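You operate a simulated robot arm through the tools that you are given. There is no shell and no other tool. Be economical: measure what you need, move in short steps, check, and stop when the job is done.

The job below is to be done with a simulated two-armed robot. You get a single attempt, and the scene is never put back.

Task
Put the red food tin from the dining table top on the ribbed board and the teal food tin on the white plate there.

Only the result counts: the job must be done as asked and must still hold three seconds after the hand-in. Knocking over, shifting, dropping, spilling or breaking anything else fails it.

Robot
Two 6-joint arms with two-finger parallel grippers on one trunk, on a base that drives. Base frame: it is fixed to the floor where the robot stands at the start and does not move with it; the origin is under the middle of the robot, x ahead of it, y to its left, z up. Readings come in m, degrees, newtons and seconds.
The left shoulder is at the start at [0.06, 0.187, 1.047], the right one opposite. With the tool pointing down near the work surface each hand reaches from about 0.26 to 0.62 m from the robot's upright axis, wherever it stands, measured 20 degrees to its own side. Places, roughly: ribbed board [-0.2, 2.6, 0.9]. Payload 1.57 kg a hand.
The tool frame of a hand sits at the grasp point between the pads (the TCP): z along the fingers, y along the line on which they close. The tips reach 0.03 m beyond it. The gripper opens to 0.11 m. The fingers are 0.024 m wide and 0.012 m thick; the gripper's body (0.048 by 0.112 m) begins 0.078 m behind the TCP.
Orientation is that of the tool frame in the base frame, as [roll, pitch, yaw] about the fixed x, y, z axes, in that order (R = Rz(yaw) Ry(pitch) Rx(roll)). With the fingers straight down and closing along the base's y, the tool's x points along the base's -x, its y along +y and its z along -z.

Tools
- The arms move only by the tool move_arm. It takes "left_commands", "right_commands" or both (then of equal length, played together; a hand with none holds still); each is a list of rows, each an object (a shift or turn left out is 0, a gripper value left out holds the last) with "slide": the shift along the tool's x, y, z in units of 50 mm (1.0 is 50 mm), a list of three; "rot": the turn, a rotation vector about the tool's x, y, z in units of 6 degrees (1.0 is 6 degrees), a list of three; "hand": the opening, from 0 (shut) to 1 (fully open). In form: [{"slide": [dx, dy, dz], "rot": [wx, wy, wz], "hand": hand}, ...]. A call has 1 to 10 rows; each row shifts and turns the commanded pose from where the row before left it, along the tool's axes as they then stand. A call with a number of a shift or a turn outside -1 to 1 is refused whole. A row lasts 0.2 s, in which the tool goes at most 0.05 m and 8.6 degrees; a call with a longer step from one row to the next is refused whole, and so is a gripper value outside its range. A pose out of reach is approached as far as the arm can. The call stops where the force on the tool passes 40 N (or 10 N more than at its start, if that is more) or the arm is blocked; 0.2 s more then pass. The fingers move at their own pace (about 0.153 m/s each) and stop on an object; they squeeze with about 21 N. The grip force told is the motor's: it shows also when the fingers shut on nothing. Time passes only in rows, and 0.2 s behind the last, so rows that do not move let the fingers close. The reply holds the time, the measured pose of the TCP, the force on the tool along the base axes, the opening and the grip force, in the units named above and with some noise.
- Cameras (640 x 400 px; columns grow to the right, rows downward): "scene" is now at [0.0113, 0.0158, 1.5977]; the picture's right is [0.09, -1.00, 0.00], its down [-0.81, -0.07, -0.58] and it looks along [0.58, 0.05, -0.81] (base axes); focal length 270 px, centre (320, 200). "left" rides on the left gripper at [0.07, -0.016, -0.141] in its tool frame; the picture's right is [0.23, 0.97, 0.00], its down [-0.86, 0.20, -0.48] and it looks along [-0.47, 0.11, 0.88] (tool axes); focal length 222 px, centre (320, 200). "right" rides on the right gripper at [0.07, 0.016, -0.141] in its tool frame; the picture's right is [-0.23, 0.97, 0.00], its down [-0.86, -0.20, -0.48] and it looks along [-0.47, -0.11, 0.88] (tool axes); focal length 222 px, centre (320, 200). There is no depth. A picture from a camera that has moved, and an enlarged one, comes with that camera's place and axes in the base frame and with its lens. The place of the scene camera against the robot may be out by one fixed shift of up to 0.018 m in any direction.
- grab_frame(camera): a new picture of that camera. The clock stands still meanwhile.
- raise_lower(by): slides the trunk up (or, below 0, down) by that many m; the arms and the scene camera ride with it, the base frame stays. It gives what a move gives, with no picture.
- roll_base(legs): drives the robot by 1 to 6 legs, each [ahead, left, turn to the left] in m, m and degrees, along the robot's own axes; the way and the turn of a leg run together, so that a leg with both is an arc; at most 1.5 m and 180 degrees a leg. The arms and the cameras ride along, it lands a little off, and it stops where it bumps. It gives what a move gives.
- head_to(pan, tilt): turns the head with the scene camera to pan (to the left, within 86 degrees either way) and tilt (down, from -29 to 69), counted from straight ahead of the robot. It gives what a move gives.
- zoom(camera, box): a new picture of the part [left, top, right, bottom] of that camera's present view, enlarged. The clock stands still meanwhile.
- hand_in(): hands the job in; it is judged then, once.

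Go step by step. Nothing tells you exact positions but the pictures and the camera data: compare them with the known pose of the tool, close in by small moves and look again before you grip or let go. The budget is 120 turns and 88 pictures, counting those below and the enlarged ones. Unless the task says otherwise, let go and move clear before handing in, and close with one line.

The tools are called after "Emit:" as name(argument=value, ...) on one line, values as JSON. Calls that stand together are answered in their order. move_arm: Moves the arms, as the interface text tells. Its arguments: {"type":"object","properties":{"left_commands":{"type":"array"},"right_commands":{"type":"array"}},"required":[]} The other tools are called the same way: raise_lower (by) slides the trunk up or down; roll_base (legs) drives the base; head_to (pan, tilt) turns the head that bears the scene camera; grab_frame (camera) takes a picture; zoom (camera, box) takes an enlarged picture of a part of a camera's view; hand_in () hands the job in.

At the start:

```text
time_s: 0.0
left_eef_pos: [0.3832, 0.3321, 1.1048]
left_tool_rot: [180.0, 0.0, -179.9]
left_contact_force: [-0.6, 0.7, -0.6]
left_width: 0.1099
left_grasp_force: 0.2
right_eef_pos: [0.4519, -0.1227, 1.0314]
right_tool_rot: [180.0, 0.0, 179.9]
right_contact_force: [0.3, 0.7, 0.8]
right_width: 0.1102
right_grasp_force: 0.0
trunk travel left (down, up): [-0.675, 0.315]
robot x, y, heading: [0.0022, 0.0039, -0.0]
head pan, tilt: [4.9, 54.2]
```

scene: 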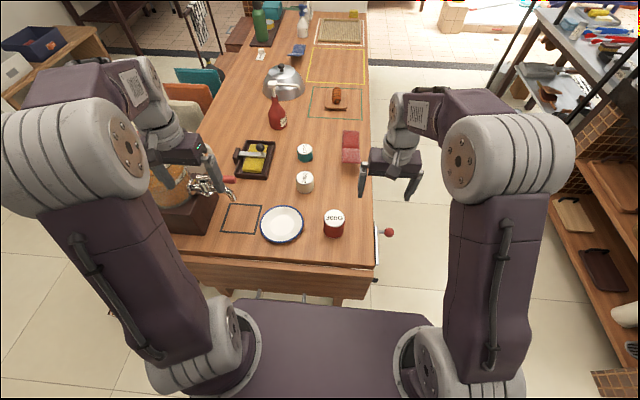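
right: 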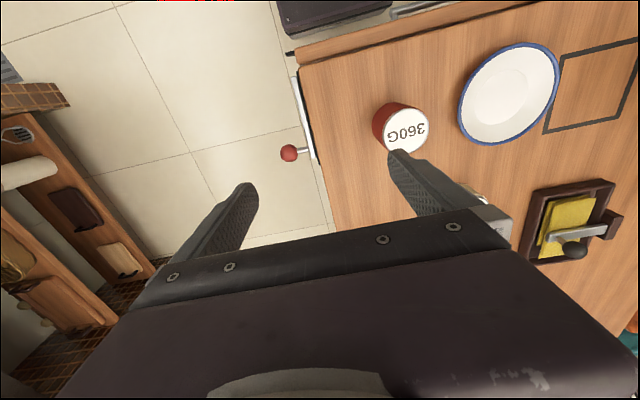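
left: 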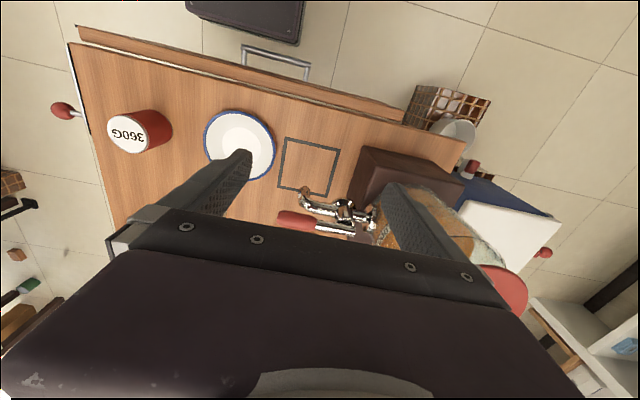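

I see the table ahead with a red tin, a white plate, and a teal tin. The ribbed board is far to my left, so I'll look closer at the table and then turn the head left.

Emit:
zoom(camera="scene", box=[180, 100, 400, 260])

Emit:
head_to(pan=86, tilt=20)

Emit:
grab_frame(camera="scene")

```text
2.50 times, centred on (290, 180) of scene
camera zoom: at [0.0113, 0.0158, 1.5977], right [0.09, -1.0, 0.0], down [-0.81, -0.07, -0.58], along [0.58, 0.05, -0.81], focal length 675 px, centre (395, 250)
```

zoom: 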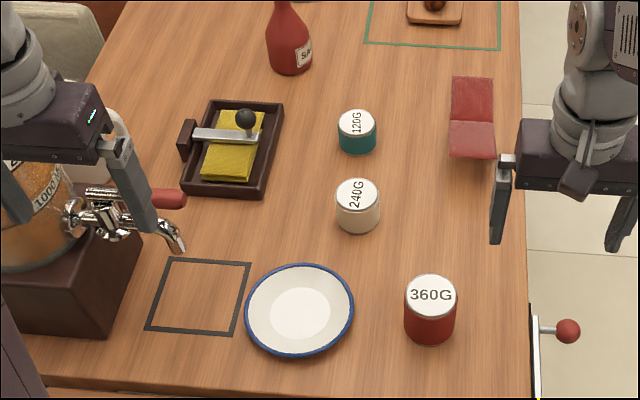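

```text
time_s: 1.5
left_eef_pos: [0.383, 0.3326, 1.1043]
left_tool_rot: [179.9, 0.0, -179.9]
left_contact_force: [0.5, 0.7, -0.8]
left_width: 0.1099
left_grasp_force: 0.0
right_eef_pos: [0.4524, -0.1232, 1.0321]
right_tool_rot: [179.9, 0.1, 179.9]
right_contact_force: [-1.2, 0.7, -0.2]
right_width: 0.1099
right_grasp_force: 0.1
trunk travel left (down, up): [-0.675, 0.315]
robot x, y, heading: [-0.0026, 0.0007, -0.0]
head pan, tilt: [85.9, 20.0]
```

```text
83 pictures are left
camera scene: at [-0.0547, 0.1024, 1.6487], right [1.0, -0.07, 0.0], down [-0.02, -0.34, -0.94], along [0.07, 0.94, -0.34], focal length 270 px, centre (320, 200)
```

scene: 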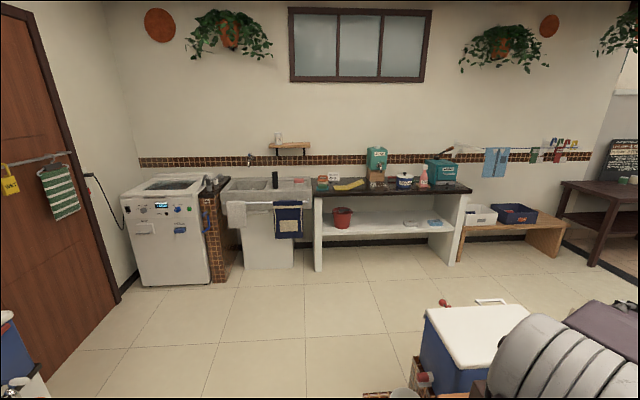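

The given place lands at the sink. I'll zoom in there.

Emit:
zoom(camera="scene", box=[200, 150, 360, 250])

Emit:
zoom(camera="scene", box=[320, 140, 480, 240])

```text
4.00 times, centred on (280, 200) of scene
camera zoom: at [-0.0547, 0.1024, 1.6487], right [1.0, -0.07, 0.0], down [-0.02, -0.34, -0.94], along [0.07, 0.94, -0.34], focal length 1080 px, centre (480, 200)
```

zoom: 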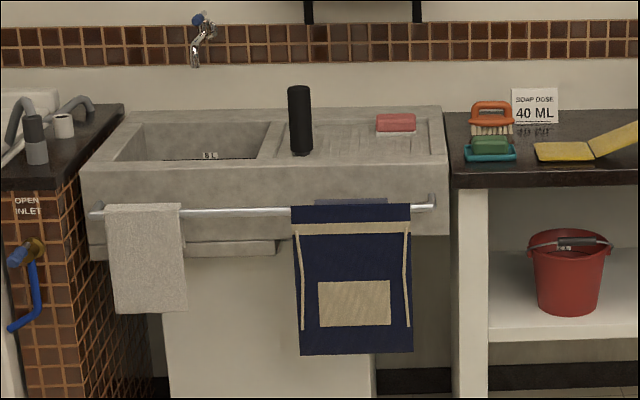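

```text
4.00 times, centred on (400, 190) of scene
camera zoom: at [-0.0547, 0.1024, 1.6487], right [1.0, -0.07, 0.0], down [-0.02, -0.34, -0.94], along [0.07, 0.94, -0.34], focal length 1080 px, centre (0, 240)
```

zoom: 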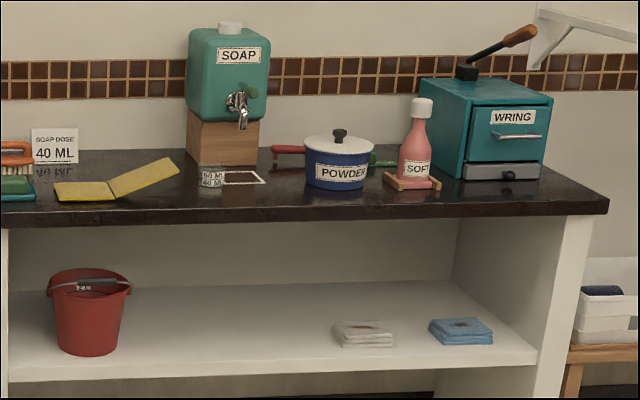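

The ribbed board is the washboard part of the stone sink, and it already has a pink soap bar and a black cylinder on it. The plate is on the dining table. The teal tin at about (0.82, 0.15) is beyond reach from here, so I'll check the floor space around the base.

Emit:
head_to(pan=0, tilt=69)

Emit:
grab_frame(camera="scene")

Emit:
head_to(pan=-50, tilt=50)

Emit:
grab_frame(camera="scene")

```text
time_s: 3.1
left_eef_pos: [0.3834, 0.3318, 1.1046]
left_tool_rot: [-180.0, 0.0, -180.0]
left_contact_force: [-0.2, -0.4, -0.1]
left_width: 0.1101
left_grasp_force: 0.1
right_eef_pos: [0.4529, -0.1238, 1.0317]
right_tool_rot: [180.0, -0.1, 179.9]
right_contact_force: [0.3, 1.1, -0.3]
right_width: 0.11
right_grasp_force: 0.1
trunk travel left (down, up): [-0.675, 0.315]
robot x, y, heading: [-0.0008, -0.001, -0.2]
head pan, tilt: [0.0, 68.8]
```

```text
80 pictures are left
camera scene: at [-0.0054, 0.0096, 1.5812], right [0.0, -1.0, 0.0], down [-0.93, 0.0, -0.36], along [0.36, 0.0, -0.93], focal length 270 px, centre (320, 200)
```

scene: 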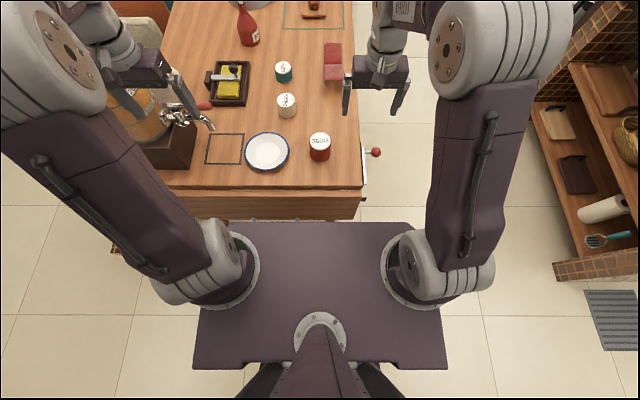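

```text
time_s: 4.3
left_eef_pos: [0.384, 0.3335, 1.1046]
left_tool_rot: [179.9, 0.0, 179.9]
left_contact_force: [0.2, 0.6, 0.7]
left_width: 0.11
left_grasp_force: 0.0
right_eef_pos: [0.4523, -0.1233, 1.0326]
right_tool_rot: [180.0, 0.0, 180.0]
right_contact_force: [-0.1, -0.1, -0.6]
right_width: 0.11
right_grasp_force: 0.0
trunk travel left (down, up): [-0.675, 0.315]
robot x, y, heading: [-0.0005, 0.0022, 0.2]
head pan, tilt: [-50.0, 50.0]
```

```text
79 pictures are left
camera scene: at [-0.0118, -0.0493, 1.6031], right [-0.77, -0.64, 0.0], down [-0.49, 0.59, -0.64], along [0.41, -0.49, -0.77], focal length 270 px, centre (320, 200)
```

scene: 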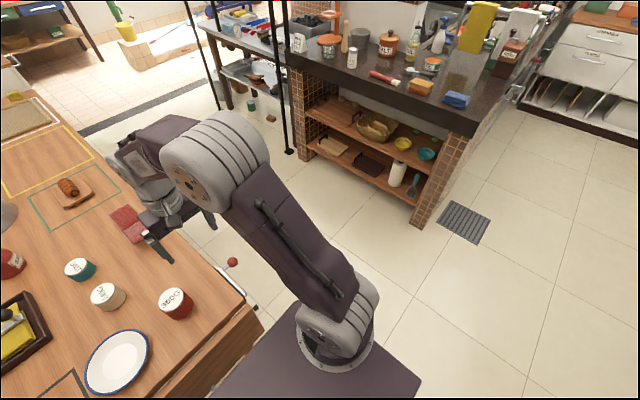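

The base has a small gap to the table, and what lies under the table decides whether I can roll in. I'll slide right over the clear floor and look at the table's underside.

Emit:
roll_base(legs=[[0, -0.5, 0]])

Emit:
head_to(pan=40, tilt=45)

Emit:
grab_frame(camera="scene")

```text
time_s: 7.3
left_eef_pos: [0.3836, -0.1704, 1.1059]
left_tool_rot: [180.0, 0.0, 180.0]
left_contact_force: [0.1, -1.0, -0.6]
left_width: 0.11
left_grasp_force: 0.0
right_eef_pos: [0.4536, -0.6259, 1.031]
right_tool_rot: [179.9, 0.0, -179.9]
right_contact_force: [-0.3, 0.6, 0.6]
right_width: 0.1102
right_grasp_force: 0.0
trunk travel left (down, up): [-0.675, 0.315]
robot x, y, heading: [0.0028, -0.5012, -0.0]
head pan, tilt: [-50.0, 50.0]
```

```text
time_s: 8.9
left_eef_pos: [0.383, -0.1709, 1.1046]
left_tool_rot: [-179.9, 0.0, -179.9]
left_contact_force: [-0.5, -0.3, 0.9]
left_width: 0.1098
left_grasp_force: 0.1
right_eef_pos: [0.4525, -0.6258, 1.0318]
right_tool_rot: [179.9, 0.0, 180.0]
right_contact_force: [-0.2, -0.2, 0.3]
right_width: 0.1099
right_grasp_force: 0.1
trunk travel left (down, up): [-0.675, 0.315]
robot x, y, heading: [-0.0009, -0.5047, -0.1]
head pan, tilt: [40.0, 45.0]
```

```text
78 pictures are left
camera scene: at [0.001, -0.4409, 1.6101], right [0.64, -0.77, 0.0], down [-0.54, -0.45, -0.71], along [0.54, 0.45, -0.71], focal length 270 px, centre (320, 200)
```

scene: 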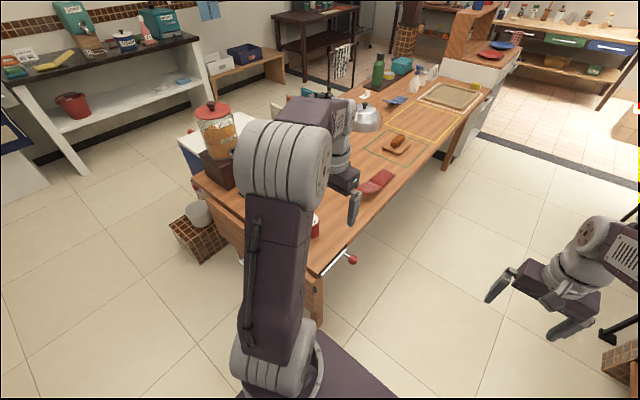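

The table stands on splayed legs with open space beneath, and the right aisle is free. I'll turn left to face the table's right side and slide along it to the teal tin.

Emit:
roll_base(legs=[[0, 0, 90], [0, -0.72, 0]])

Emit:
head_to(pan=0, tilt=55)

Emit:
grab_frame(camera="scene")

Emit:
grab_frame(camera="right")

```text
time_s: 16.7
left_eef_pos: [0.3824, -0.1171, 1.1043]
left_tool_rot: [179.9, 0.0, -89.8]
left_contact_force: [-0.4, -0.7, 0.1]
left_width: 0.1101
left_grasp_force: 0.1
right_eef_pos: [0.8404, -0.0481, 1.0326]
right_tool_rot: [-179.9, 0.1, -90.0]
right_contact_force: [0.6, 0.1, -0.2]
right_width: 0.1097
right_grasp_force: 0.2
trunk travel left (down, up): [-0.675, 0.315]
robot x, y, heading: [0.7178, -0.4994, 89.9]
head pan, tilt: [40.0, 45.0]
```

```text
time_s: 17.7
left_eef_pos: [0.3841, -0.1169, 1.1053]
left_tool_rot: [-179.9, 0.0, -89.9]
left_contact_force: [-0.4, 0.7, -0.2]
left_width: 0.1101
left_grasp_force: 0.1
right_eef_pos: [0.8397, -0.047, 1.0323]
right_tool_rot: [180.0, 0.0, -89.9]
right_contact_force: [-0.1, 0.9, 0.3]
right_width: 0.1101
right_grasp_force: 0.1
trunk travel left (down, up): [-0.675, 0.315]
robot x, y, heading: [0.7171, -0.499, 90.2]
head pan, tilt: [0.0, 55.0]
```

```text
77 pictures are left
camera scene: at [0.7159, -0.4787, 1.5967], right [1.0, 0.0, 0.0], down [0.0, -0.82, -0.57], along [0.0, 0.57, -0.82], focal length 270 px, centre (320, 200)
```

scene: 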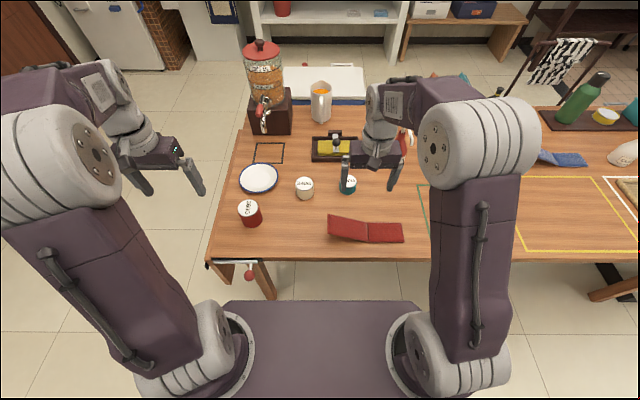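

```text
76 pictures are left
camera right: at [0.8227, -0.1178, 1.1736], right [-0.97, 0.22, 0.0], down [0.2, 0.86, 0.48], along [0.11, 0.47, -0.88], focal length 222 px, centre (320, 200)
```

right: 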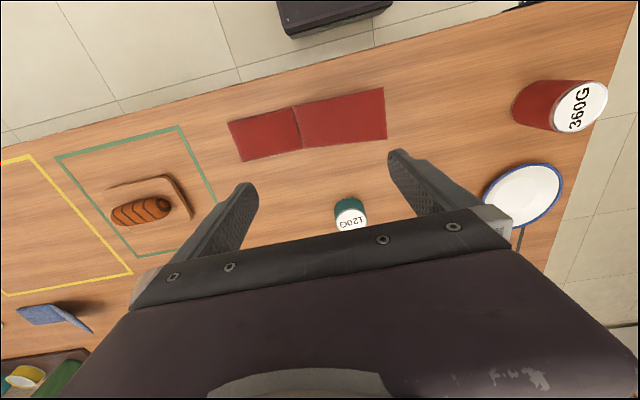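

The teal tin is at about (0.825, 0.135), just past comfortable reach, and the base front has about 0.1 m of space to the table edge. I'll creep ahead and look again.

Emit:
roll_base(legs=[[0.11, 0, 0]])

Emit:
grab_frame(camera="right")

Emit:
zoom(camera="scene", box=[210, 130, 450, 280])

```text
time_s: 18.9
left_eef_pos: [0.3851, -0.0065, 1.1055]
left_tool_rot: [180.0, 0.0, -90.0]
left_contact_force: [-0.6, 0.0, -0.7]
left_width: 0.1101
left_grasp_force: 0.0
right_eef_pos: [0.8403, 0.0622, 1.0319]
right_tool_rot: [180.0, 0.0, -90.1]
right_contact_force: [0.6, -0.1, -0.3]
right_width: 0.11
right_grasp_force: 0.0
trunk travel left (down, up): [-0.675, 0.315]
robot x, y, heading: [0.7179, -0.3923, 89.9]
head pan, tilt: [0.0, 55.0]
```

```text
75 pictures are left
camera right: at [0.8234, -0.0083, 1.1738], right [-0.97, 0.23, 0.0], down [0.2, 0.85, 0.48], along [0.11, 0.47, -0.88], focal length 222 px, centre (320, 200)
```

right: 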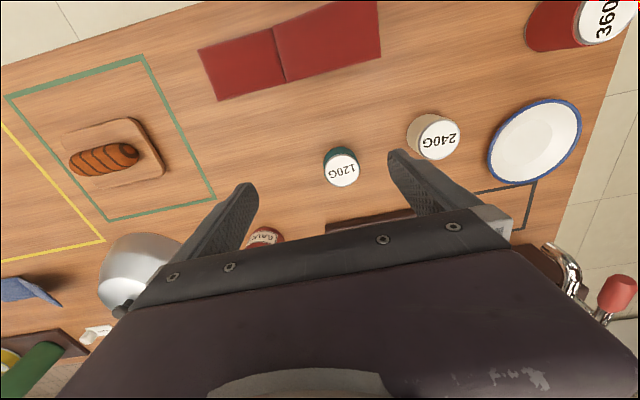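

```text
2.67 times, centred on (330, 205) of scene
camera zoom: at [0.716, -0.3692, 1.5967], right [1.0, 0.0, 0.0], down [0.0, -0.82, -0.57], along [0.0, 0.57, -0.82], focal length 720 px, centre (293, 187)
```

zoom: 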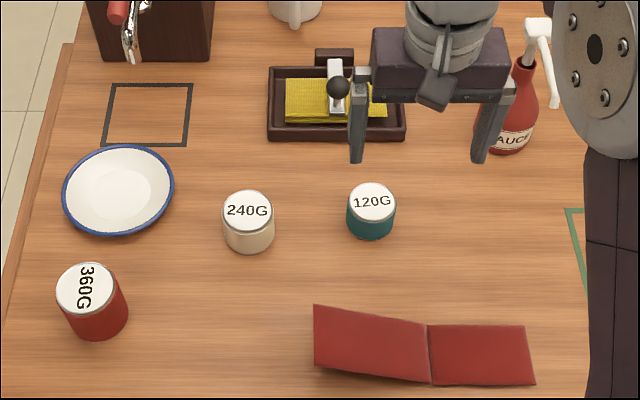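

The teal tin is about 0.05 high with its centre near (0.820, 0.137). I'll bring the right hand above it and check.

Emit:
move_arm(right_commands=[{"slide": [-0.5, 0.133, 0.4], "hand": 1}, {"slide": [-0.5, 0.133, 0.7]}, {"slide": [-0.5, 0.133, 0.7]}, {"slide": [0, 0, 0.2]}])

Emit:
grab_frame(camera="right")

Emit:
zoom(camera="scene", box=[210, 130, 450, 280])

```text
time_s: 19.9
left_eef_pos: [0.3857, -0.0069, 1.1065]
left_tool_rot: [180.0, 0.0, -89.8]
left_contact_force: [0.6, 0.0, -0.2]
left_width: 0.1099
left_grasp_force: 0.1
right_eef_pos: [0.82, 0.1364, 0.9319]
right_tool_rot: [-180.0, 0.1, -90.1]
right_contact_force: [-1.1, 0.2, -0.6]
right_width: 0.1101
right_grasp_force: 0.1
trunk travel left (down, up): [-0.675, 0.315]
robot x, y, heading: [0.7191, -0.3925, 89.9]
head pan, tilt: [0.0, 55.0]
```

```text
73 pictures are left
camera right: at [0.8029, 0.0661, 1.0737], right [-0.97, 0.23, 0.0], down [0.2, 0.85, 0.48], along [0.11, 0.47, -0.88], focal length 222 px, centre (320, 200)
```

right: 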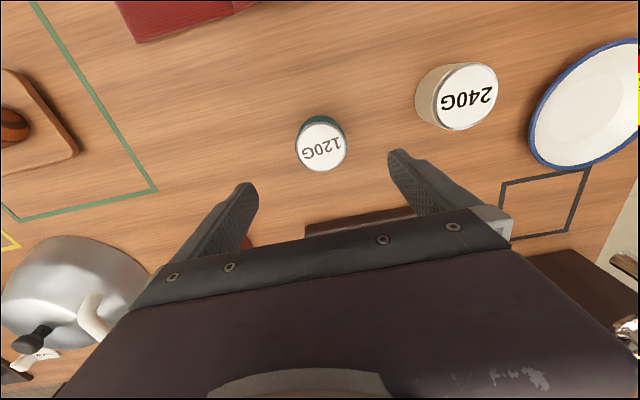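

```text
2.67 times, centred on (330, 205) of scene
camera zoom: at [0.716, -0.3696, 1.5967], right [1.0, 0.0, 0.0], down [0.0, -0.82, -0.57], along [0.0, 0.57, -0.82], focal length 720 px, centre (293, 187)
```

zoom: 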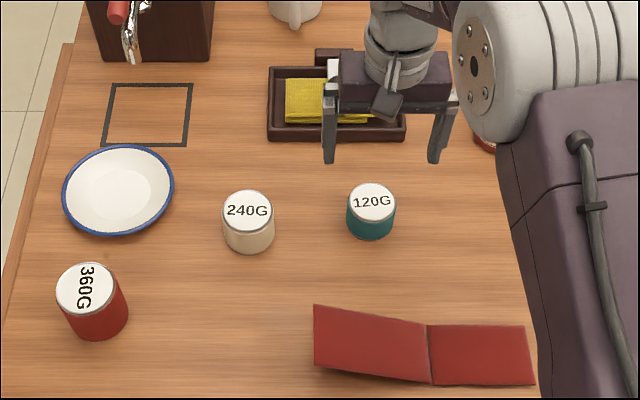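

The lid ray gives about (0.818, 0.137), right under the hand. I'll go down and grip.

Emit:
move_arm(right_commands=[{"slide": [0, 0.03, 0.8]}, {"slide": [0, 0, 0.8]}, {"slide": [0, 0, 0.5]}, {"slide": [0, 0, 0.4]}, {"hand": 0}, {"hand": 0}, {"hand": 0}, {"hand": 0}])

Emit:
grab_frame(camera="right")

```text
time_s: 21.7
left_eef_pos: [0.3841, -0.0072, 1.105]
left_tool_rot: [180.0, 0.0, -90.0]
left_contact_force: [0.0, 1.2, 0.6]
left_width: 0.11
left_grasp_force: 0.1
right_eef_pos: [0.8196, 0.1381, 0.8075]
right_tool_rot: [179.9, 0.0, -90.2]
right_contact_force: [0.0, 0.7, 0.2]
right_width: 0.0627
right_grasp_force: 20.7
trunk travel left (down, up): [-0.675, 0.315]
robot x, y, heading: [0.7157, -0.3839, 90.0]
head pan, tilt: [0.0, 55.0]
```

```text
71 pictures are left
camera right: at [0.8024, 0.0676, 0.9485], right [-0.97, 0.23, 0.0], down [0.2, 0.86, 0.48], along [0.11, 0.47, -0.88], focal length 222 px, centre (320, 200)
```

right: 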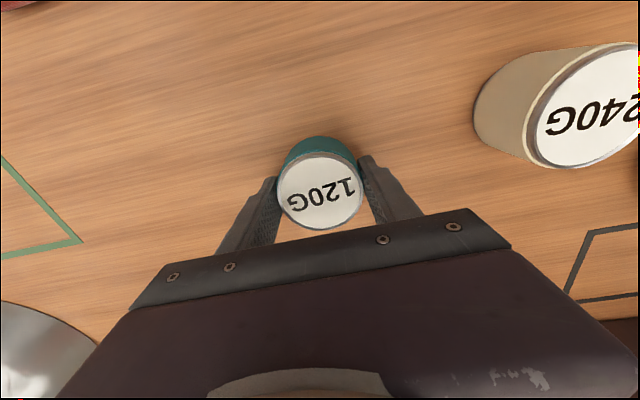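

The teal tin is gripped (0.063 wide). I'll lift it and pull the left hand back so it stays clear of the jar dispenser. Then I'll back out and drive round to the table's front end, where the plate at about (0.47, 0.183) is in reach.

Emit:
move_arm(left_commands=[{"slide": [0, 0, 0]}, {"slide": [0.5, 0, 0]}, {"slide": [0.5, 0, 0]}, {"slide": [0.5, 0, 0]}, {"slide": [0.5, 0, 0]}], right_commands=[{"slide": [0, 0, -0.4]}, {"slide": [0, 0, -0.8]}, {"slide": [0.5, 0, -0.9]}, {"slide": [0.5, 0, -0.9]}, {"slide": [0.5, 0, -0.8]}])

Emit:
roll_base(legs=[[-0.12, 0, 0], [0, 0.74, 0], [0, 0, -90]])

Emit:
head_to(pan=20, tilt=50)

Emit:
grab_frame(camera="scene")

```text
refused: row 3 steps farther than a row can; nothing moved
```

```text
time_s: 30.4
left_eef_pos: [0.366, -0.1791, 1.1048]
left_tool_rot: [-179.9, 0.0, 179.9]
left_contact_force: [-1.3, 0.1, 0.2]
left_width: 0.1101
left_grasp_force: 0.1
right_eef_pos: [0.5092, -0.6151, 0.8068]
right_tool_rot: [-179.9, 0.0, 179.9]
right_contact_force: [-0.3, 0.0, -1.7]
right_width: 0.0629
right_grasp_force: 20.7
trunk travel left (down, up): [-0.675, 0.315]
robot x, y, heading: [-0.0217, -0.5141, 0.0]
head pan, tilt: [0.0, 55.0]
```

```text
time_s: 31.2
left_eef_pos: [0.3666, -0.18, 1.1058]
left_tool_rot: [-180.0, 0.0, 179.9]
left_contact_force: [0.9, 0.1, 0.5]
left_width: 0.1102
left_grasp_force: 0.0
right_eef_pos: [0.5088, -0.6148, 0.8068]
right_tool_rot: [180.0, 0.0, 179.9]
right_contact_force: [-0.2, 0.4, -1.2]
right_width: 0.0626
right_grasp_force: 20.6
trunk travel left (down, up): [-0.675, 0.315]
robot x, y, heading: [-0.0208, -0.512, -0.4]
head pan, tilt: [20.0, 50.0]
```

```text
70 pictures are left
camera scene: at [-0.0075, -0.4756, 1.6031], right [0.34, -0.94, 0.0], down [-0.72, -0.26, -0.64], along [0.6, 0.22, -0.77], focal length 270 px, centre (320, 200)
```

scene: 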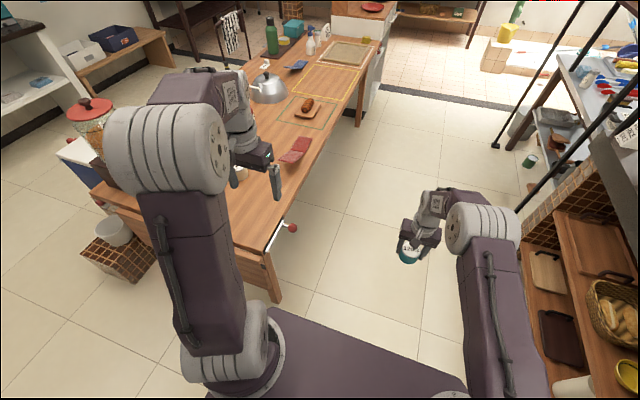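

The lift was refused, but the drive still ran, so the held tin travelled low across the table and may have touched something. I'll stop and inspect before moving further. I shouldn't have sent dependent calls together.

Emit:
move_arm(right_commands=[{"slide": [0, 0, -0.6]}, {"slide": [0, 0, -0.8]}, {"slide": [0, 0, -0.8]}, {"slide": [0, 0, -0.8]}, {"slide": [0, 0, -0.8]}])

Emit:
grab_frame(camera="left")

Emit:
grab_frame(camera="right")

Emit:
zoom(camera="scene", box=[180, 60, 420, 210])

```text
time_s: 32.4
left_eef_pos: [0.3651, -0.1805, 1.1048]
left_tool_rot: [179.9, 0.0, 179.8]
left_contact_force: [0.6, -1.2, 0.4]
left_width: 0.1098
left_grasp_force: 0.1
right_eef_pos: [0.5087, -0.6146, 0.9982]
right_tool_rot: [-180.0, 0.0, 179.9]
right_contact_force: [-0.1, -0.6, -1.7]
right_width: 0.0628
right_grasp_force: 20.6
trunk travel left (down, up): [-0.675, 0.315]
robot x, y, heading: [-0.0196, -0.5107, -0.2]
head pan, tilt: [20.0, 50.0]
```

```text
69 pictures are left
camera left: at [0.2956, -0.1961, 1.2476], right [-0.23, 0.97, 0.0], down [0.86, 0.2, 0.48], along [0.47, 0.11, -0.88], focal length 222 px, centre (320, 200)
```

left: 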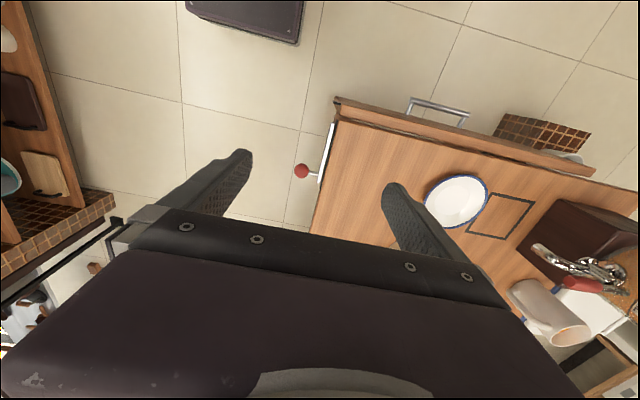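

```text
68 pictures are left
camera right: at [0.4376, -0.5989, 1.1393], right [0.23, 0.97, 0.0], down [0.85, -0.2, 0.48], along [0.47, -0.11, -0.88], focal length 222 px, centre (320, 200)
```

right: 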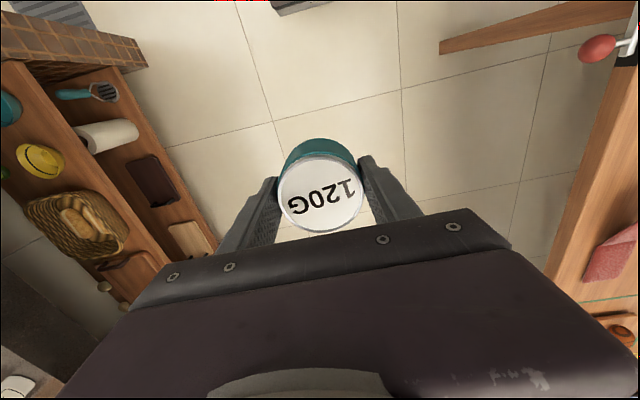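

```text
2.67 times, centred on (300, 135) of scene
camera zoom: at [-0.0084, -0.4754, 1.6031], right [0.34, -0.94, 0.0], down [-0.72, -0.26, -0.64], along [0.6, 0.22, -0.77], focal length 720 px, centre (373, 373)
```

zoom: 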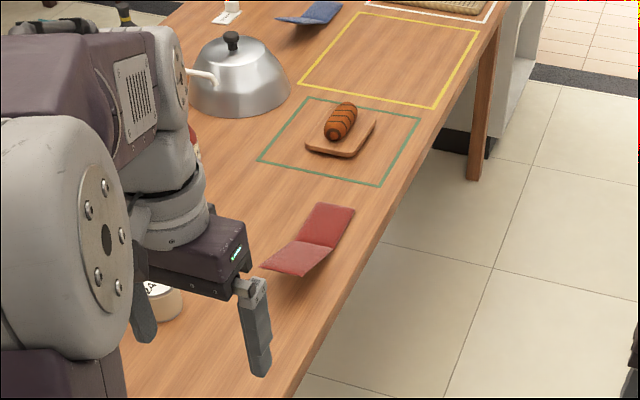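

The red tin isn't visible where I expect it, though the left finger hides part of that spot. I'll look from another head angle.

Emit:
head_to(pan=40, tilt=45)

Emit:
move_arm(left_commands=[{"slide": [0, -0.8, 0]}, {"slide": [0, -0.8, 0]}, {"slide": [0, -0.8, 0]}])

Emit:
grab_frame(camera="scene")

Emit:
grab_frame(camera="left")

```text
time_s: 33.3
left_eef_pos: [0.3664, -0.18, 1.1054]
left_tool_rot: [180.0, 0.0, 180.0]
left_contact_force: [-0.5, -0.8, -0.4]
left_width: 0.1101
left_grasp_force: 0.2
right_eef_pos: [0.5096, -0.615, 0.997]
right_tool_rot: [-180.0, 0.0, 179.9]
right_contact_force: [0.4, -0.7, -1.0]
right_width: 0.0624
right_grasp_force: 21.1
trunk travel left (down, up): [-0.675, 0.315]
robot x, y, heading: [-0.0213, -0.5131, -0.0]
head pan, tilt: [40.0, 45.0]
```

```text
time_s: 34.1
left_eef_pos: [0.3661, -0.2998, 1.1048]
left_tool_rot: [179.9, -0.1, 179.9]
left_contact_force: [0.2, -0.2, -0.5]
left_width: 0.11
left_grasp_force: 0.0
right_eef_pos: [0.509, -0.6159, 0.9967]
right_tool_rot: [-180.0, 0.0, 179.9]
right_contact_force: [1.0, -0.6, -0.7]
right_width: 0.0626
right_grasp_force: 21.1
trunk travel left (down, up): [-0.675, 0.315]
robot x, y, heading: [-0.0223, -0.5095, -0.1]
head pan, tilt: [40.0, 45.0]
```

```text
66 pictures are left
camera scene: at [-0.0176, -0.4507, 1.6101], right [0.64, -0.77, 0.0], down [-0.54, -0.45, -0.71], along [0.54, 0.45, -0.71], focal length 270 px, centre (320, 200)
```

scene: 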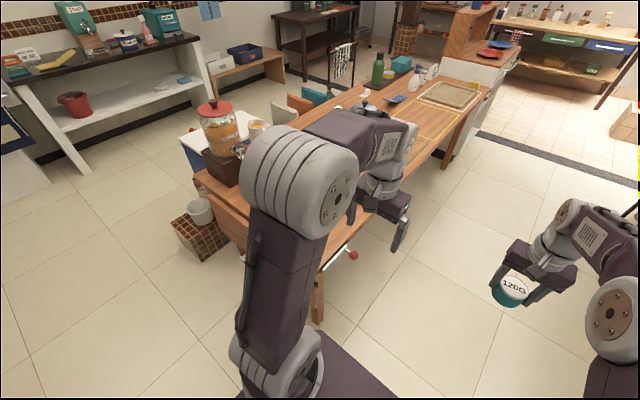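

```text
65 pictures are left
camera left: at [0.2962, -0.3169, 1.2466], right [-0.23, 0.97, 0.0], down [0.86, 0.2, 0.48], along [0.47, 0.11, -0.88], focal length 222 px, centre (320, 200)
```

left: 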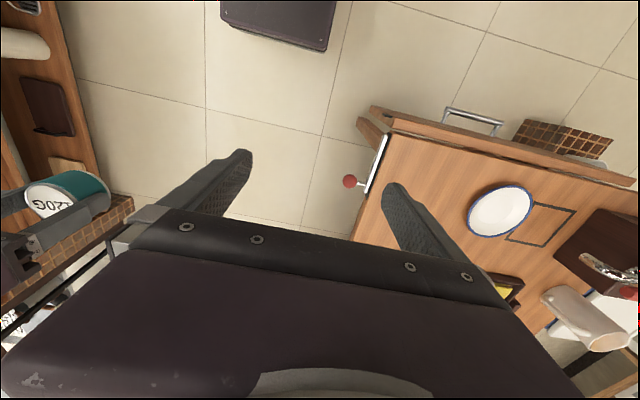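

The plate hasn't moved, but the red tin is gone from its spot. I'll search the floor around the table's front end.

Emit:
head_to(pan=75, tilt=50)

Emit:
grab_frame(camera="scene")

Emit:
head_to(pan=10, tilt=40)

Emit:
grab_frame(camera="scene")

```text
time_s: 35.1
left_eef_pos: [0.3659, -0.2984, 1.103]
left_tool_rot: [-179.9, 0.0, 179.9]
left_contact_force: [0.4, 0.2, -0.5]
left_width: 0.11
left_grasp_force: 0.1
right_eef_pos: [0.5103, -0.6149, 0.9961]
right_tool_rot: [-179.9, 0.0, 179.9]
right_contact_force: [0.5, 0.6, -1.9]
right_width: 0.0627
right_grasp_force: 21.0
trunk travel left (down, up): [-0.675, 0.315]
robot x, y, heading: [-0.0176, -0.5152, 0.0]
head pan, tilt: [75.0, 50.0]
```

```text
64 pictures are left
camera scene: at [-0.0598, -0.4275, 1.6032], right [0.97, -0.26, 0.0], down [-0.2, -0.74, -0.64], along [0.17, 0.62, -0.77], focal length 270 px, centre (320, 200)
```

scene: 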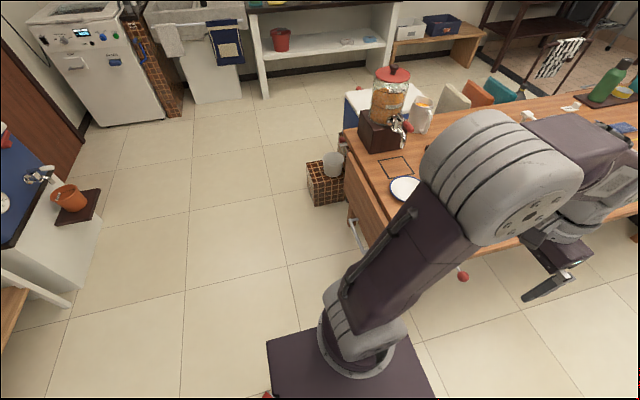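

```text
time_s: 36.4
left_eef_pos: [0.3664, -0.2984, 1.1029]
left_tool_rot: [-180.0, 0.0, 179.9]
left_contact_force: [-0.9, 1.0, 0.1]
left_width: 0.1101
left_grasp_force: 0.0
right_eef_pos: [0.5082, -0.6155, 0.9963]
right_tool_rot: [-179.9, 0.1, 179.9]
right_contact_force: [0.0, 0.5, -2.7]
right_width: 0.0629
right_grasp_force: 21.6
trunk travel left (down, up): [-0.675, 0.315]
robot x, y, heading: [-0.0188, -0.5125, -0.1]
head pan, tilt: [10.0, 40.0]
```

```text
63 pictures are left
camera scene: at [0.0038, -0.487, 1.6173], right [0.17, -0.98, 0.0], down [-0.63, -0.11, -0.77], along [0.75, 0.13, -0.64], focal length 270 px, centre (320, 200)
```

scene: 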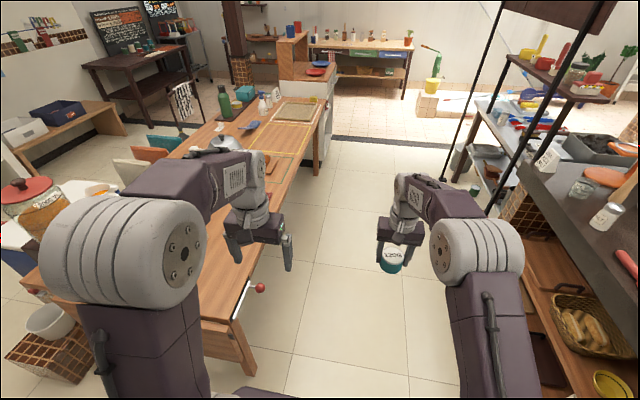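

There's a hint of red on the floor beside the platform's left rear, likely the red tin that got pushed off the table. I'll look there steeply.

Emit:
head_to(pan=86, tilt=69)

Emit:
grab_frame(camera="scene")

```text
time_s: 37.9
left_eef_pos: [0.3665, -0.2988, 1.1048]
left_tool_rot: [-179.9, 0.1, 179.9]
left_contact_force: [0.6, 0.5, 0.0]
left_width: 0.1098
left_grasp_force: 0.1
right_eef_pos: [0.5085, -0.615, 0.9978]
right_tool_rot: [179.9, 0.0, 179.9]
right_contact_force: [0.0, 0.4, -2.4]
right_width: 0.0626
right_grasp_force: 20.7
trunk travel left (down, up): [-0.675, 0.315]
robot x, y, heading: [-0.0171, -0.5121, -0.5]
head pan, tilt: [85.9, 68.8]
```

```text
62 pictures are left
camera scene: at [-0.0758, -0.4459, 1.5812], right [1.0, -0.07, 0.0], down [-0.07, -0.93, -0.36], along [0.03, 0.36, -0.93], focal length 270 px, centre (320, 200)
```

scene: 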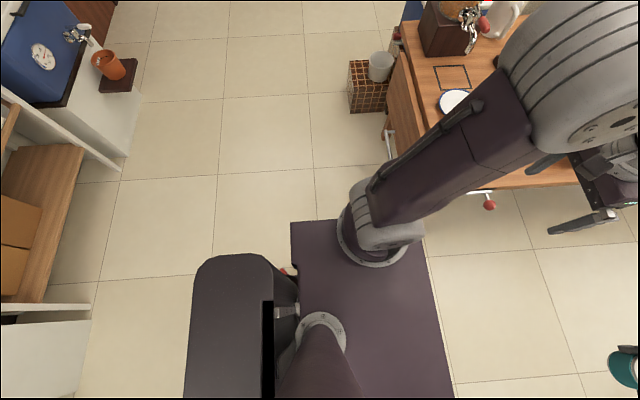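

A red bit peeks out near (-0.24, -0.25) on the floor beside my base. I'll slide away to the right to uncover it.

Emit:
roll_base(legs=[[0, -0.3, 0]])

Emit:
grab_frame(camera="scene")

```text
time_s: 40.0
left_eef_pos: [0.3642, -0.5977, 1.1042]
left_tool_rot: [179.9, 0.1, 179.9]
left_contact_force: [-0.9, 0.9, 0.2]
left_width: 0.1099
left_grasp_force: 0.0
right_eef_pos: [0.5091, -0.9125, 0.9971]
right_tool_rot: [179.9, 0.0, -179.9]
right_contact_force: [-0.2, -0.8, -0.8]
right_width: 0.0629
right_grasp_force: 21.4
trunk travel left (down, up): [-0.675, 0.315]
robot x, y, heading: [-0.0205, -0.812, -0.0]
head pan, tilt: [85.9, 68.8]
```

```text
61 pictures are left
camera scene: at [-0.0763, -0.7448, 1.5812], right [1.0, -0.07, 0.0], down [-0.07, -0.93, -0.36], along [0.03, 0.36, -0.93], focal length 270 px, centre (320, 200)
```

scene: 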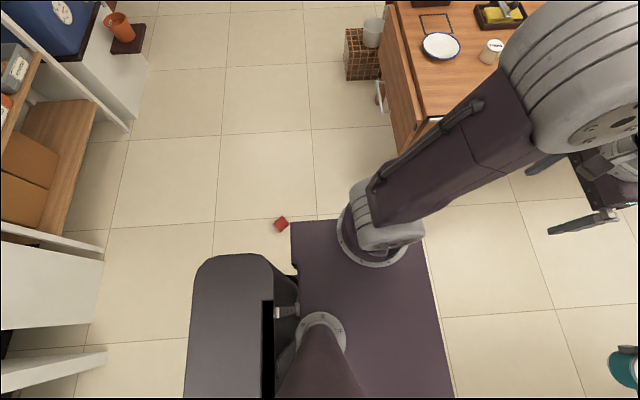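

The red tin is on the floor near (-0.27, -0.28). I'll zoom in to see how it lies.

Emit:
zoom(camera="scene", box=[249, 203, 313, 243])

Emit:
zoom(camera="scene", box=[370, 0, 530, 100])

```text
10.00 times, centred on (281, 223) of scene
camera zoom: at [-0.0763, -0.7448, 1.5812], right [1.0, -0.07, 0.0], down [-0.07, -0.93, -0.36], along [0.03, 0.36, -0.93], focal length 2700 px, centre (710, -30)
```

zoom: 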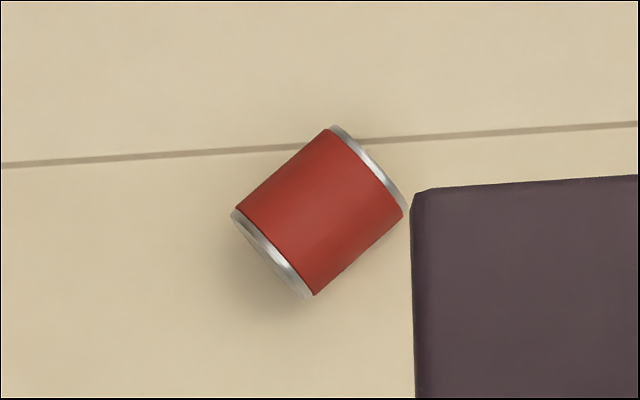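

```text
4.00 times, centred on (450, 50) of scene
camera zoom: at [-0.0763, -0.7448, 1.5812], right [1.0, -0.07, 0.0], down [-0.07, -0.93, -0.36], along [0.03, 0.36, -0.93], focal length 1080 px, centre (-200, 800)
```

zoom: 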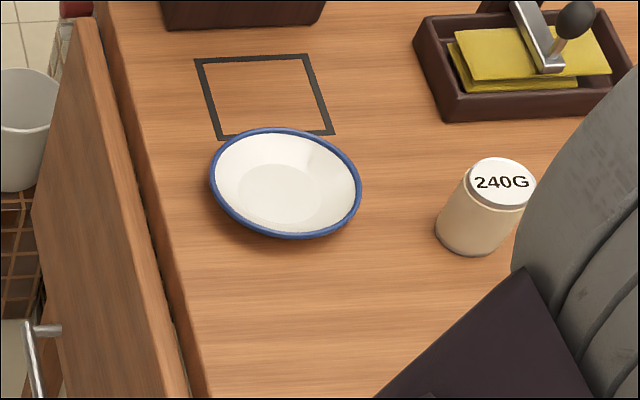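

The red tin lies on its side near (-0.27, -0.28) with its axis about 45° from x. Since it would block the base's way to the plate, I'll fetch it first with the free left hand, beginning by backing off and turning toward it.

Emit:
roll_base(legs=[[-0.3, 0, 0], [0, 0, 70]])

Emit:
head_to(pan=10, tilt=65)

Emit:
grab_frame(camera="scene")

Emit:
grab_frame(camera="left")

```text
time_s: 45.0
left_eef_pos: [-0.3856, -0.3769, 1.1029]
left_tool_rot: [180.0, 0.0, -110.0]
left_contact_force: [0.2, -0.5, -0.1]
left_width: 0.1099
left_grasp_force: 0.1
right_eef_pos: [-0.0399, -0.3502, 0.9975]
right_tool_rot: [180.0, 0.0, -109.9]
right_contact_force: [1.0, 1.2, -1.2]
right_width: 0.0625
right_grasp_force: 21.1
trunk travel left (down, up): [-0.675, 0.315]
robot x, y, heading: [-0.3191, -0.811, 70.1]
head pan, tilt: [85.9, 68.8]
```

```text
time_s: 46.5
left_eef_pos: [-0.3856, -0.3774, 1.1044]
left_tool_rot: [-179.9, 0.0, -110.0]
left_contact_force: [-0.3, -0.3, -0.2]
left_width: 0.1098
left_grasp_force: 0.1
right_eef_pos: [-0.0397, -0.3492, 0.9965]
right_tool_rot: [-180.0, 0.0, -110.0]
right_contact_force: [-0.8, -0.9, 0.3]
right_width: 0.0624
right_grasp_force: 20.9
trunk travel left (down, up): [-0.675, 0.315]
robot x, y, heading: [-0.3173, -0.8115, 69.9]
head pan, tilt: [10.0, 65.0]
```

```text
58 pictures are left
camera scene: at [-0.3281, -0.7976, 1.585], right [0.98, -0.17, 0.0], down [-0.16, -0.89, -0.42], along [0.07, 0.42, -0.91], focal length 270 px, centre (320, 200)
```

scene: 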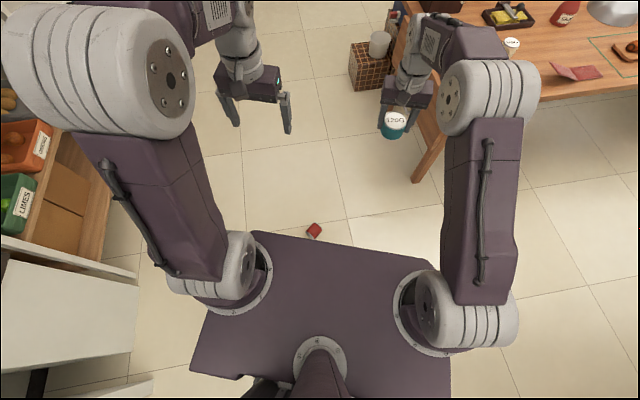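

```text
57 pictures are left
camera left: at [-0.3932, -0.4482, 1.2464], right [-0.99, 0.12, 0.0], down [0.11, 0.87, 0.48], along [0.06, 0.47, -0.88], focal length 222 px, centre (320, 200)
```

left: 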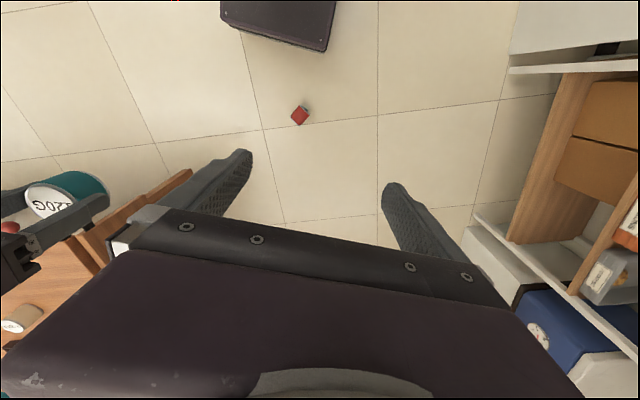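

The tin's centre is about (-0.273, -0.288). I'll lower the trunk so the arms can reach the floor.

Emit:
raise_lower(by=-0.66)

Emit:
grab_frame(camera="left")

Emit:
grab_frame(camera="scene")

```text
refused: -0.66 is not a number from -0.4 to 0.4
```

```text
56 pictures are left
camera left: at [-0.3932, -0.4482, 1.2464], right [-0.99, 0.12, 0.0], down [0.11, 0.87, 0.48], along [0.06, 0.47, -0.88], focal length 222 px, centre (320, 200)
```

left: 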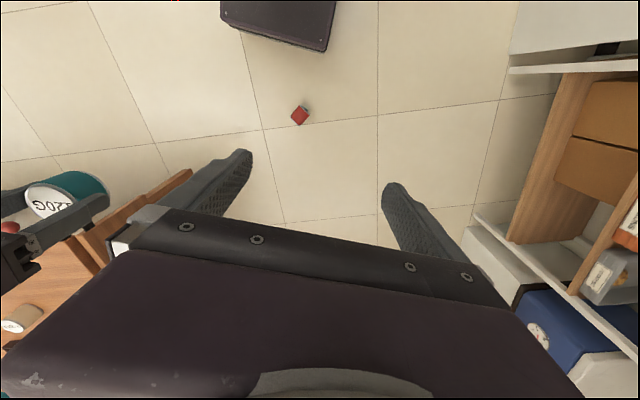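

```text
55 pictures are left
camera scene: at [-0.3281, -0.7976, 1.585], right [0.98, -0.17, 0.0], down [-0.16, -0.89, -0.42], along [0.07, 0.42, -0.91], focal length 270 px, centre (320, 200)
```

scene: 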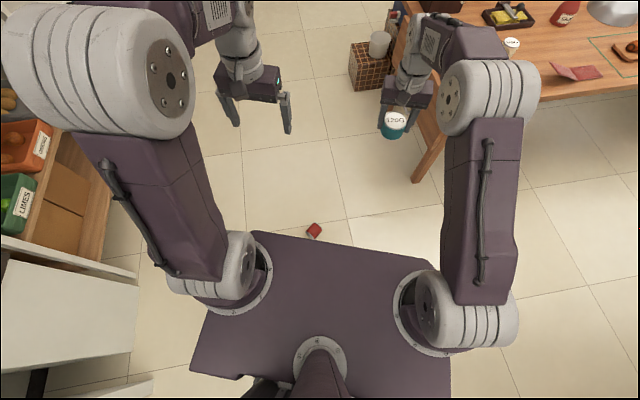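

The trunk move is limited to 0.4 m a call, so I'll lower in two steps.

Emit:
raise_lower(by=-0.35)

```text
time_s: 49.9
left_eef_pos: [-0.3836, -0.3778, 0.755]
left_tool_rot: [-180.0, 0.0, -110.2]
left_contact_force: [-0.3, -1.2, -0.7]
left_width: 0.1101
left_grasp_force: 0.0
right_eef_pos: [-0.0399, -0.3493, 0.6474]
right_tool_rot: [180.0, 0.0, -110.0]
right_contact_force: [-0.2, -0.7, -1.4]
right_width: 0.0627
right_grasp_force: 21.1
trunk travel left (down, up): [-0.325, 0.665]
robot x, y, heading: [-0.3187, -0.8095, 69.8]
head pan, tilt: [10.0, 65.0]
```

That went cleanly. I'll do the second step.

Emit:
raise_lower(by=-0.3)

Emit:
grab_frame(camera="left")

```text
time_s: 52.9
left_eef_pos: [-0.3853, -0.3773, 0.4536]
left_tool_rot: [180.0, 0.0, -110.2]
left_contact_force: [0.0, -0.3, -0.3]
left_width: 0.1099
left_grasp_force: 0.1
right_eef_pos: [-0.04, -0.35, 0.3468]
right_tool_rot: [180.0, 0.0, -110.1]
right_contact_force: [0.0, 0.4, -1.2]
right_width: 0.0626
right_grasp_force: 20.7
trunk travel left (down, up): [-0.025, 0.965]
robot x, y, heading: [-0.3195, -0.8092, 69.9]
head pan, tilt: [10.0, 65.0]
```

```text
54 pictures are left
camera left: at [-0.3933, -0.4484, 0.5965], right [-0.99, 0.12, 0.0], down [0.11, 0.87, 0.48], along [0.06, 0.47, -0.88], focal length 222 px, centre (320, 200)
```

left: 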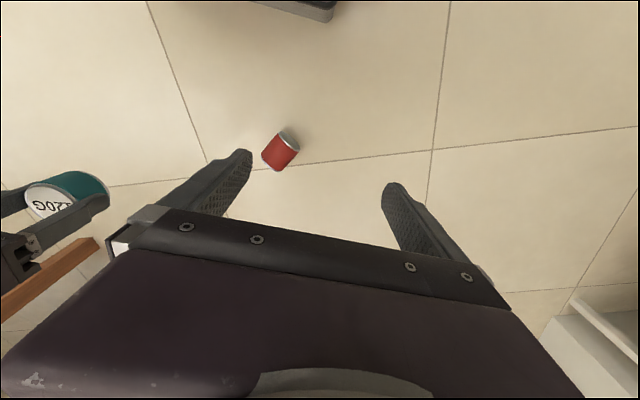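

The tin appears at about (-0.276, -0.303). I'll zoom to see which end carries the lid.

Emit:
zoom(camera="left", box=[241, 125, 321, 175])

```text
8.00 times, centred on (281, 150) of left
camera zoom: at [-0.3933, -0.4484, 0.5965], right [-0.99, 0.12, 0.0], down [0.11, 0.87, 0.48], along [0.06, 0.47, -0.88], focal length 1777 px, centre (632, 600)
```

zoom: 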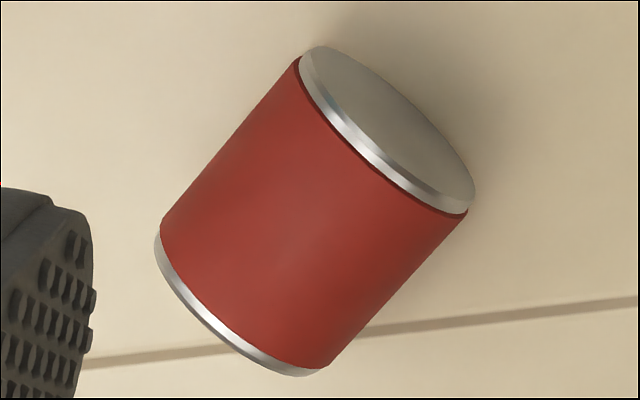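

The near (south-west) end is plain metal, so the lid is at the far end. That lets me tip the tin upright later with the fingers pointing away from me. Next I'll move above it with the fingers closing across its diameter.

Emit:
move_arm(left_commands=[{"slide": [-0.733, -0.513, 0], "hand": 1}, {"slide": [-0.733, -0.513, 0]}, {"slide": [-0.733, -0.513, 0]}, {"slide": [0, 0, 0.9], "rot": [0, 0, 0.934]}, {"slide": [0, 0, 0.9], "rot": [0, 0, 0.934]}, {"slide": [0, 0, 0.9], "rot": [0, 0, 0.934]}, {"slide": [0, 0, 0.9], "rot": [0, 0, 0.934]}, {"slide": [0, 0, 0.9], "rot": [0, 0, 0.934]}])

Emit:
grab_frame(camera="left")

```text
time_s: 54.7
left_eef_pos: [-0.2747, -0.2999, 0.2262]
left_tool_rot: [-180.0, 0.0, -138.1]
left_contact_force: [0.2, 0.2, 0.1]
left_width: 0.1101
left_grasp_force: 0.0
right_eef_pos: [-0.0401, -0.3498, 0.3469]
right_tool_rot: [-180.0, 0.0, -110.0]
right_contact_force: [0.9, 0.0, -0.5]
right_width: 0.0625
right_grasp_force: 21.0
trunk travel left (down, up): [-0.025, 0.965]
robot x, y, heading: [-0.3215, -0.813, 69.6]
head pan, tilt: [10.0, 65.0]
```

```text
52 pictures are left
camera left: at [-0.3154, -0.3585, 0.37], right [-0.82, 0.57, 0.0], down [0.5, 0.72, 0.48], along [0.27, 0.39, -0.88], focal length 222 px, centre (320, 200)
```

left: 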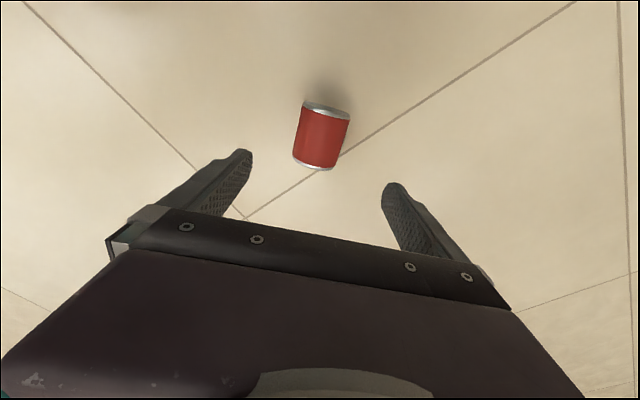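

The tin is centred under the hand and aligned. I'll descend to grip it around its diameter.

Emit:
move_arm(left_commands=[{"slide": [0, 0, 0.9]}, {"slide": [0, 0, 0.9]}, {"slide": [0, 0, 0.9]}, {"slide": [0, 0, 0.6]}, {"slide": [0, 0, 0.32]}])

Emit:
grab_frame(camera="left")

```text
time_s: 55.9
left_eef_pos: [-0.2757, -0.3012, 0.0485]
left_tool_rot: [180.0, 0.0, -138.2]
left_contact_force: [0.4, -0.6, -0.3]
left_width: 0.11
left_grasp_force: 0.0
right_eef_pos: [-0.0394, -0.3498, 0.3481]
right_tool_rot: [-180.0, 0.2, -110.0]
right_contact_force: [0.0, 0.1, -1.6]
right_width: 0.0627
right_grasp_force: 20.7
trunk travel left (down, up): [-0.025, 0.965]
robot x, y, heading: [-0.3119, -0.8091, 70.0]
head pan, tilt: [10.0, 65.0]
```

```text
51 pictures are left
camera left: at [-0.3159, -0.3589, 0.1906], right [-0.82, 0.57, 0.0], down [0.5, 0.72, 0.48], along [0.27, 0.39, -0.88], focal length 222 px, centre (320, 200)
```

left: 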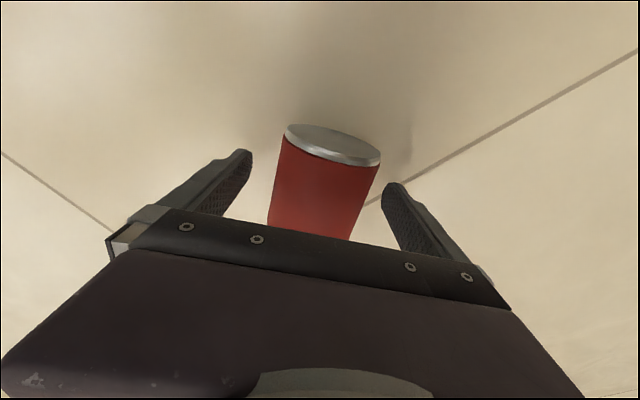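

The tin sits between the pads, so I'll close on it.

Emit:
move_arm(left_commands=[{"slide": [0, 0, 0.1]}, {"hand": 0}, {"hand": 0}, {"hand": 0}, {"hand": 0}])

```text
time_s: 57.1
left_eef_pos: [-0.2744, -0.2997, 0.0433]
left_tool_rot: [-180.0, 0.0, -137.9]
left_contact_force: [-0.2, 0.0, 0.0]
left_width: 0.0692
left_grasp_force: 21.1
right_eef_pos: [-0.0388, -0.3505, 0.3471]
right_tool_rot: [179.9, 0.0, -109.9]
right_contact_force: [-0.1, -0.8, -0.8]
right_width: 0.0624
right_grasp_force: 20.8
trunk travel left (down, up): [-0.025, 0.965]
robot x, y, heading: [-0.3179, -0.8158, 70.0]
head pan, tilt: [10.0, 65.0]
```

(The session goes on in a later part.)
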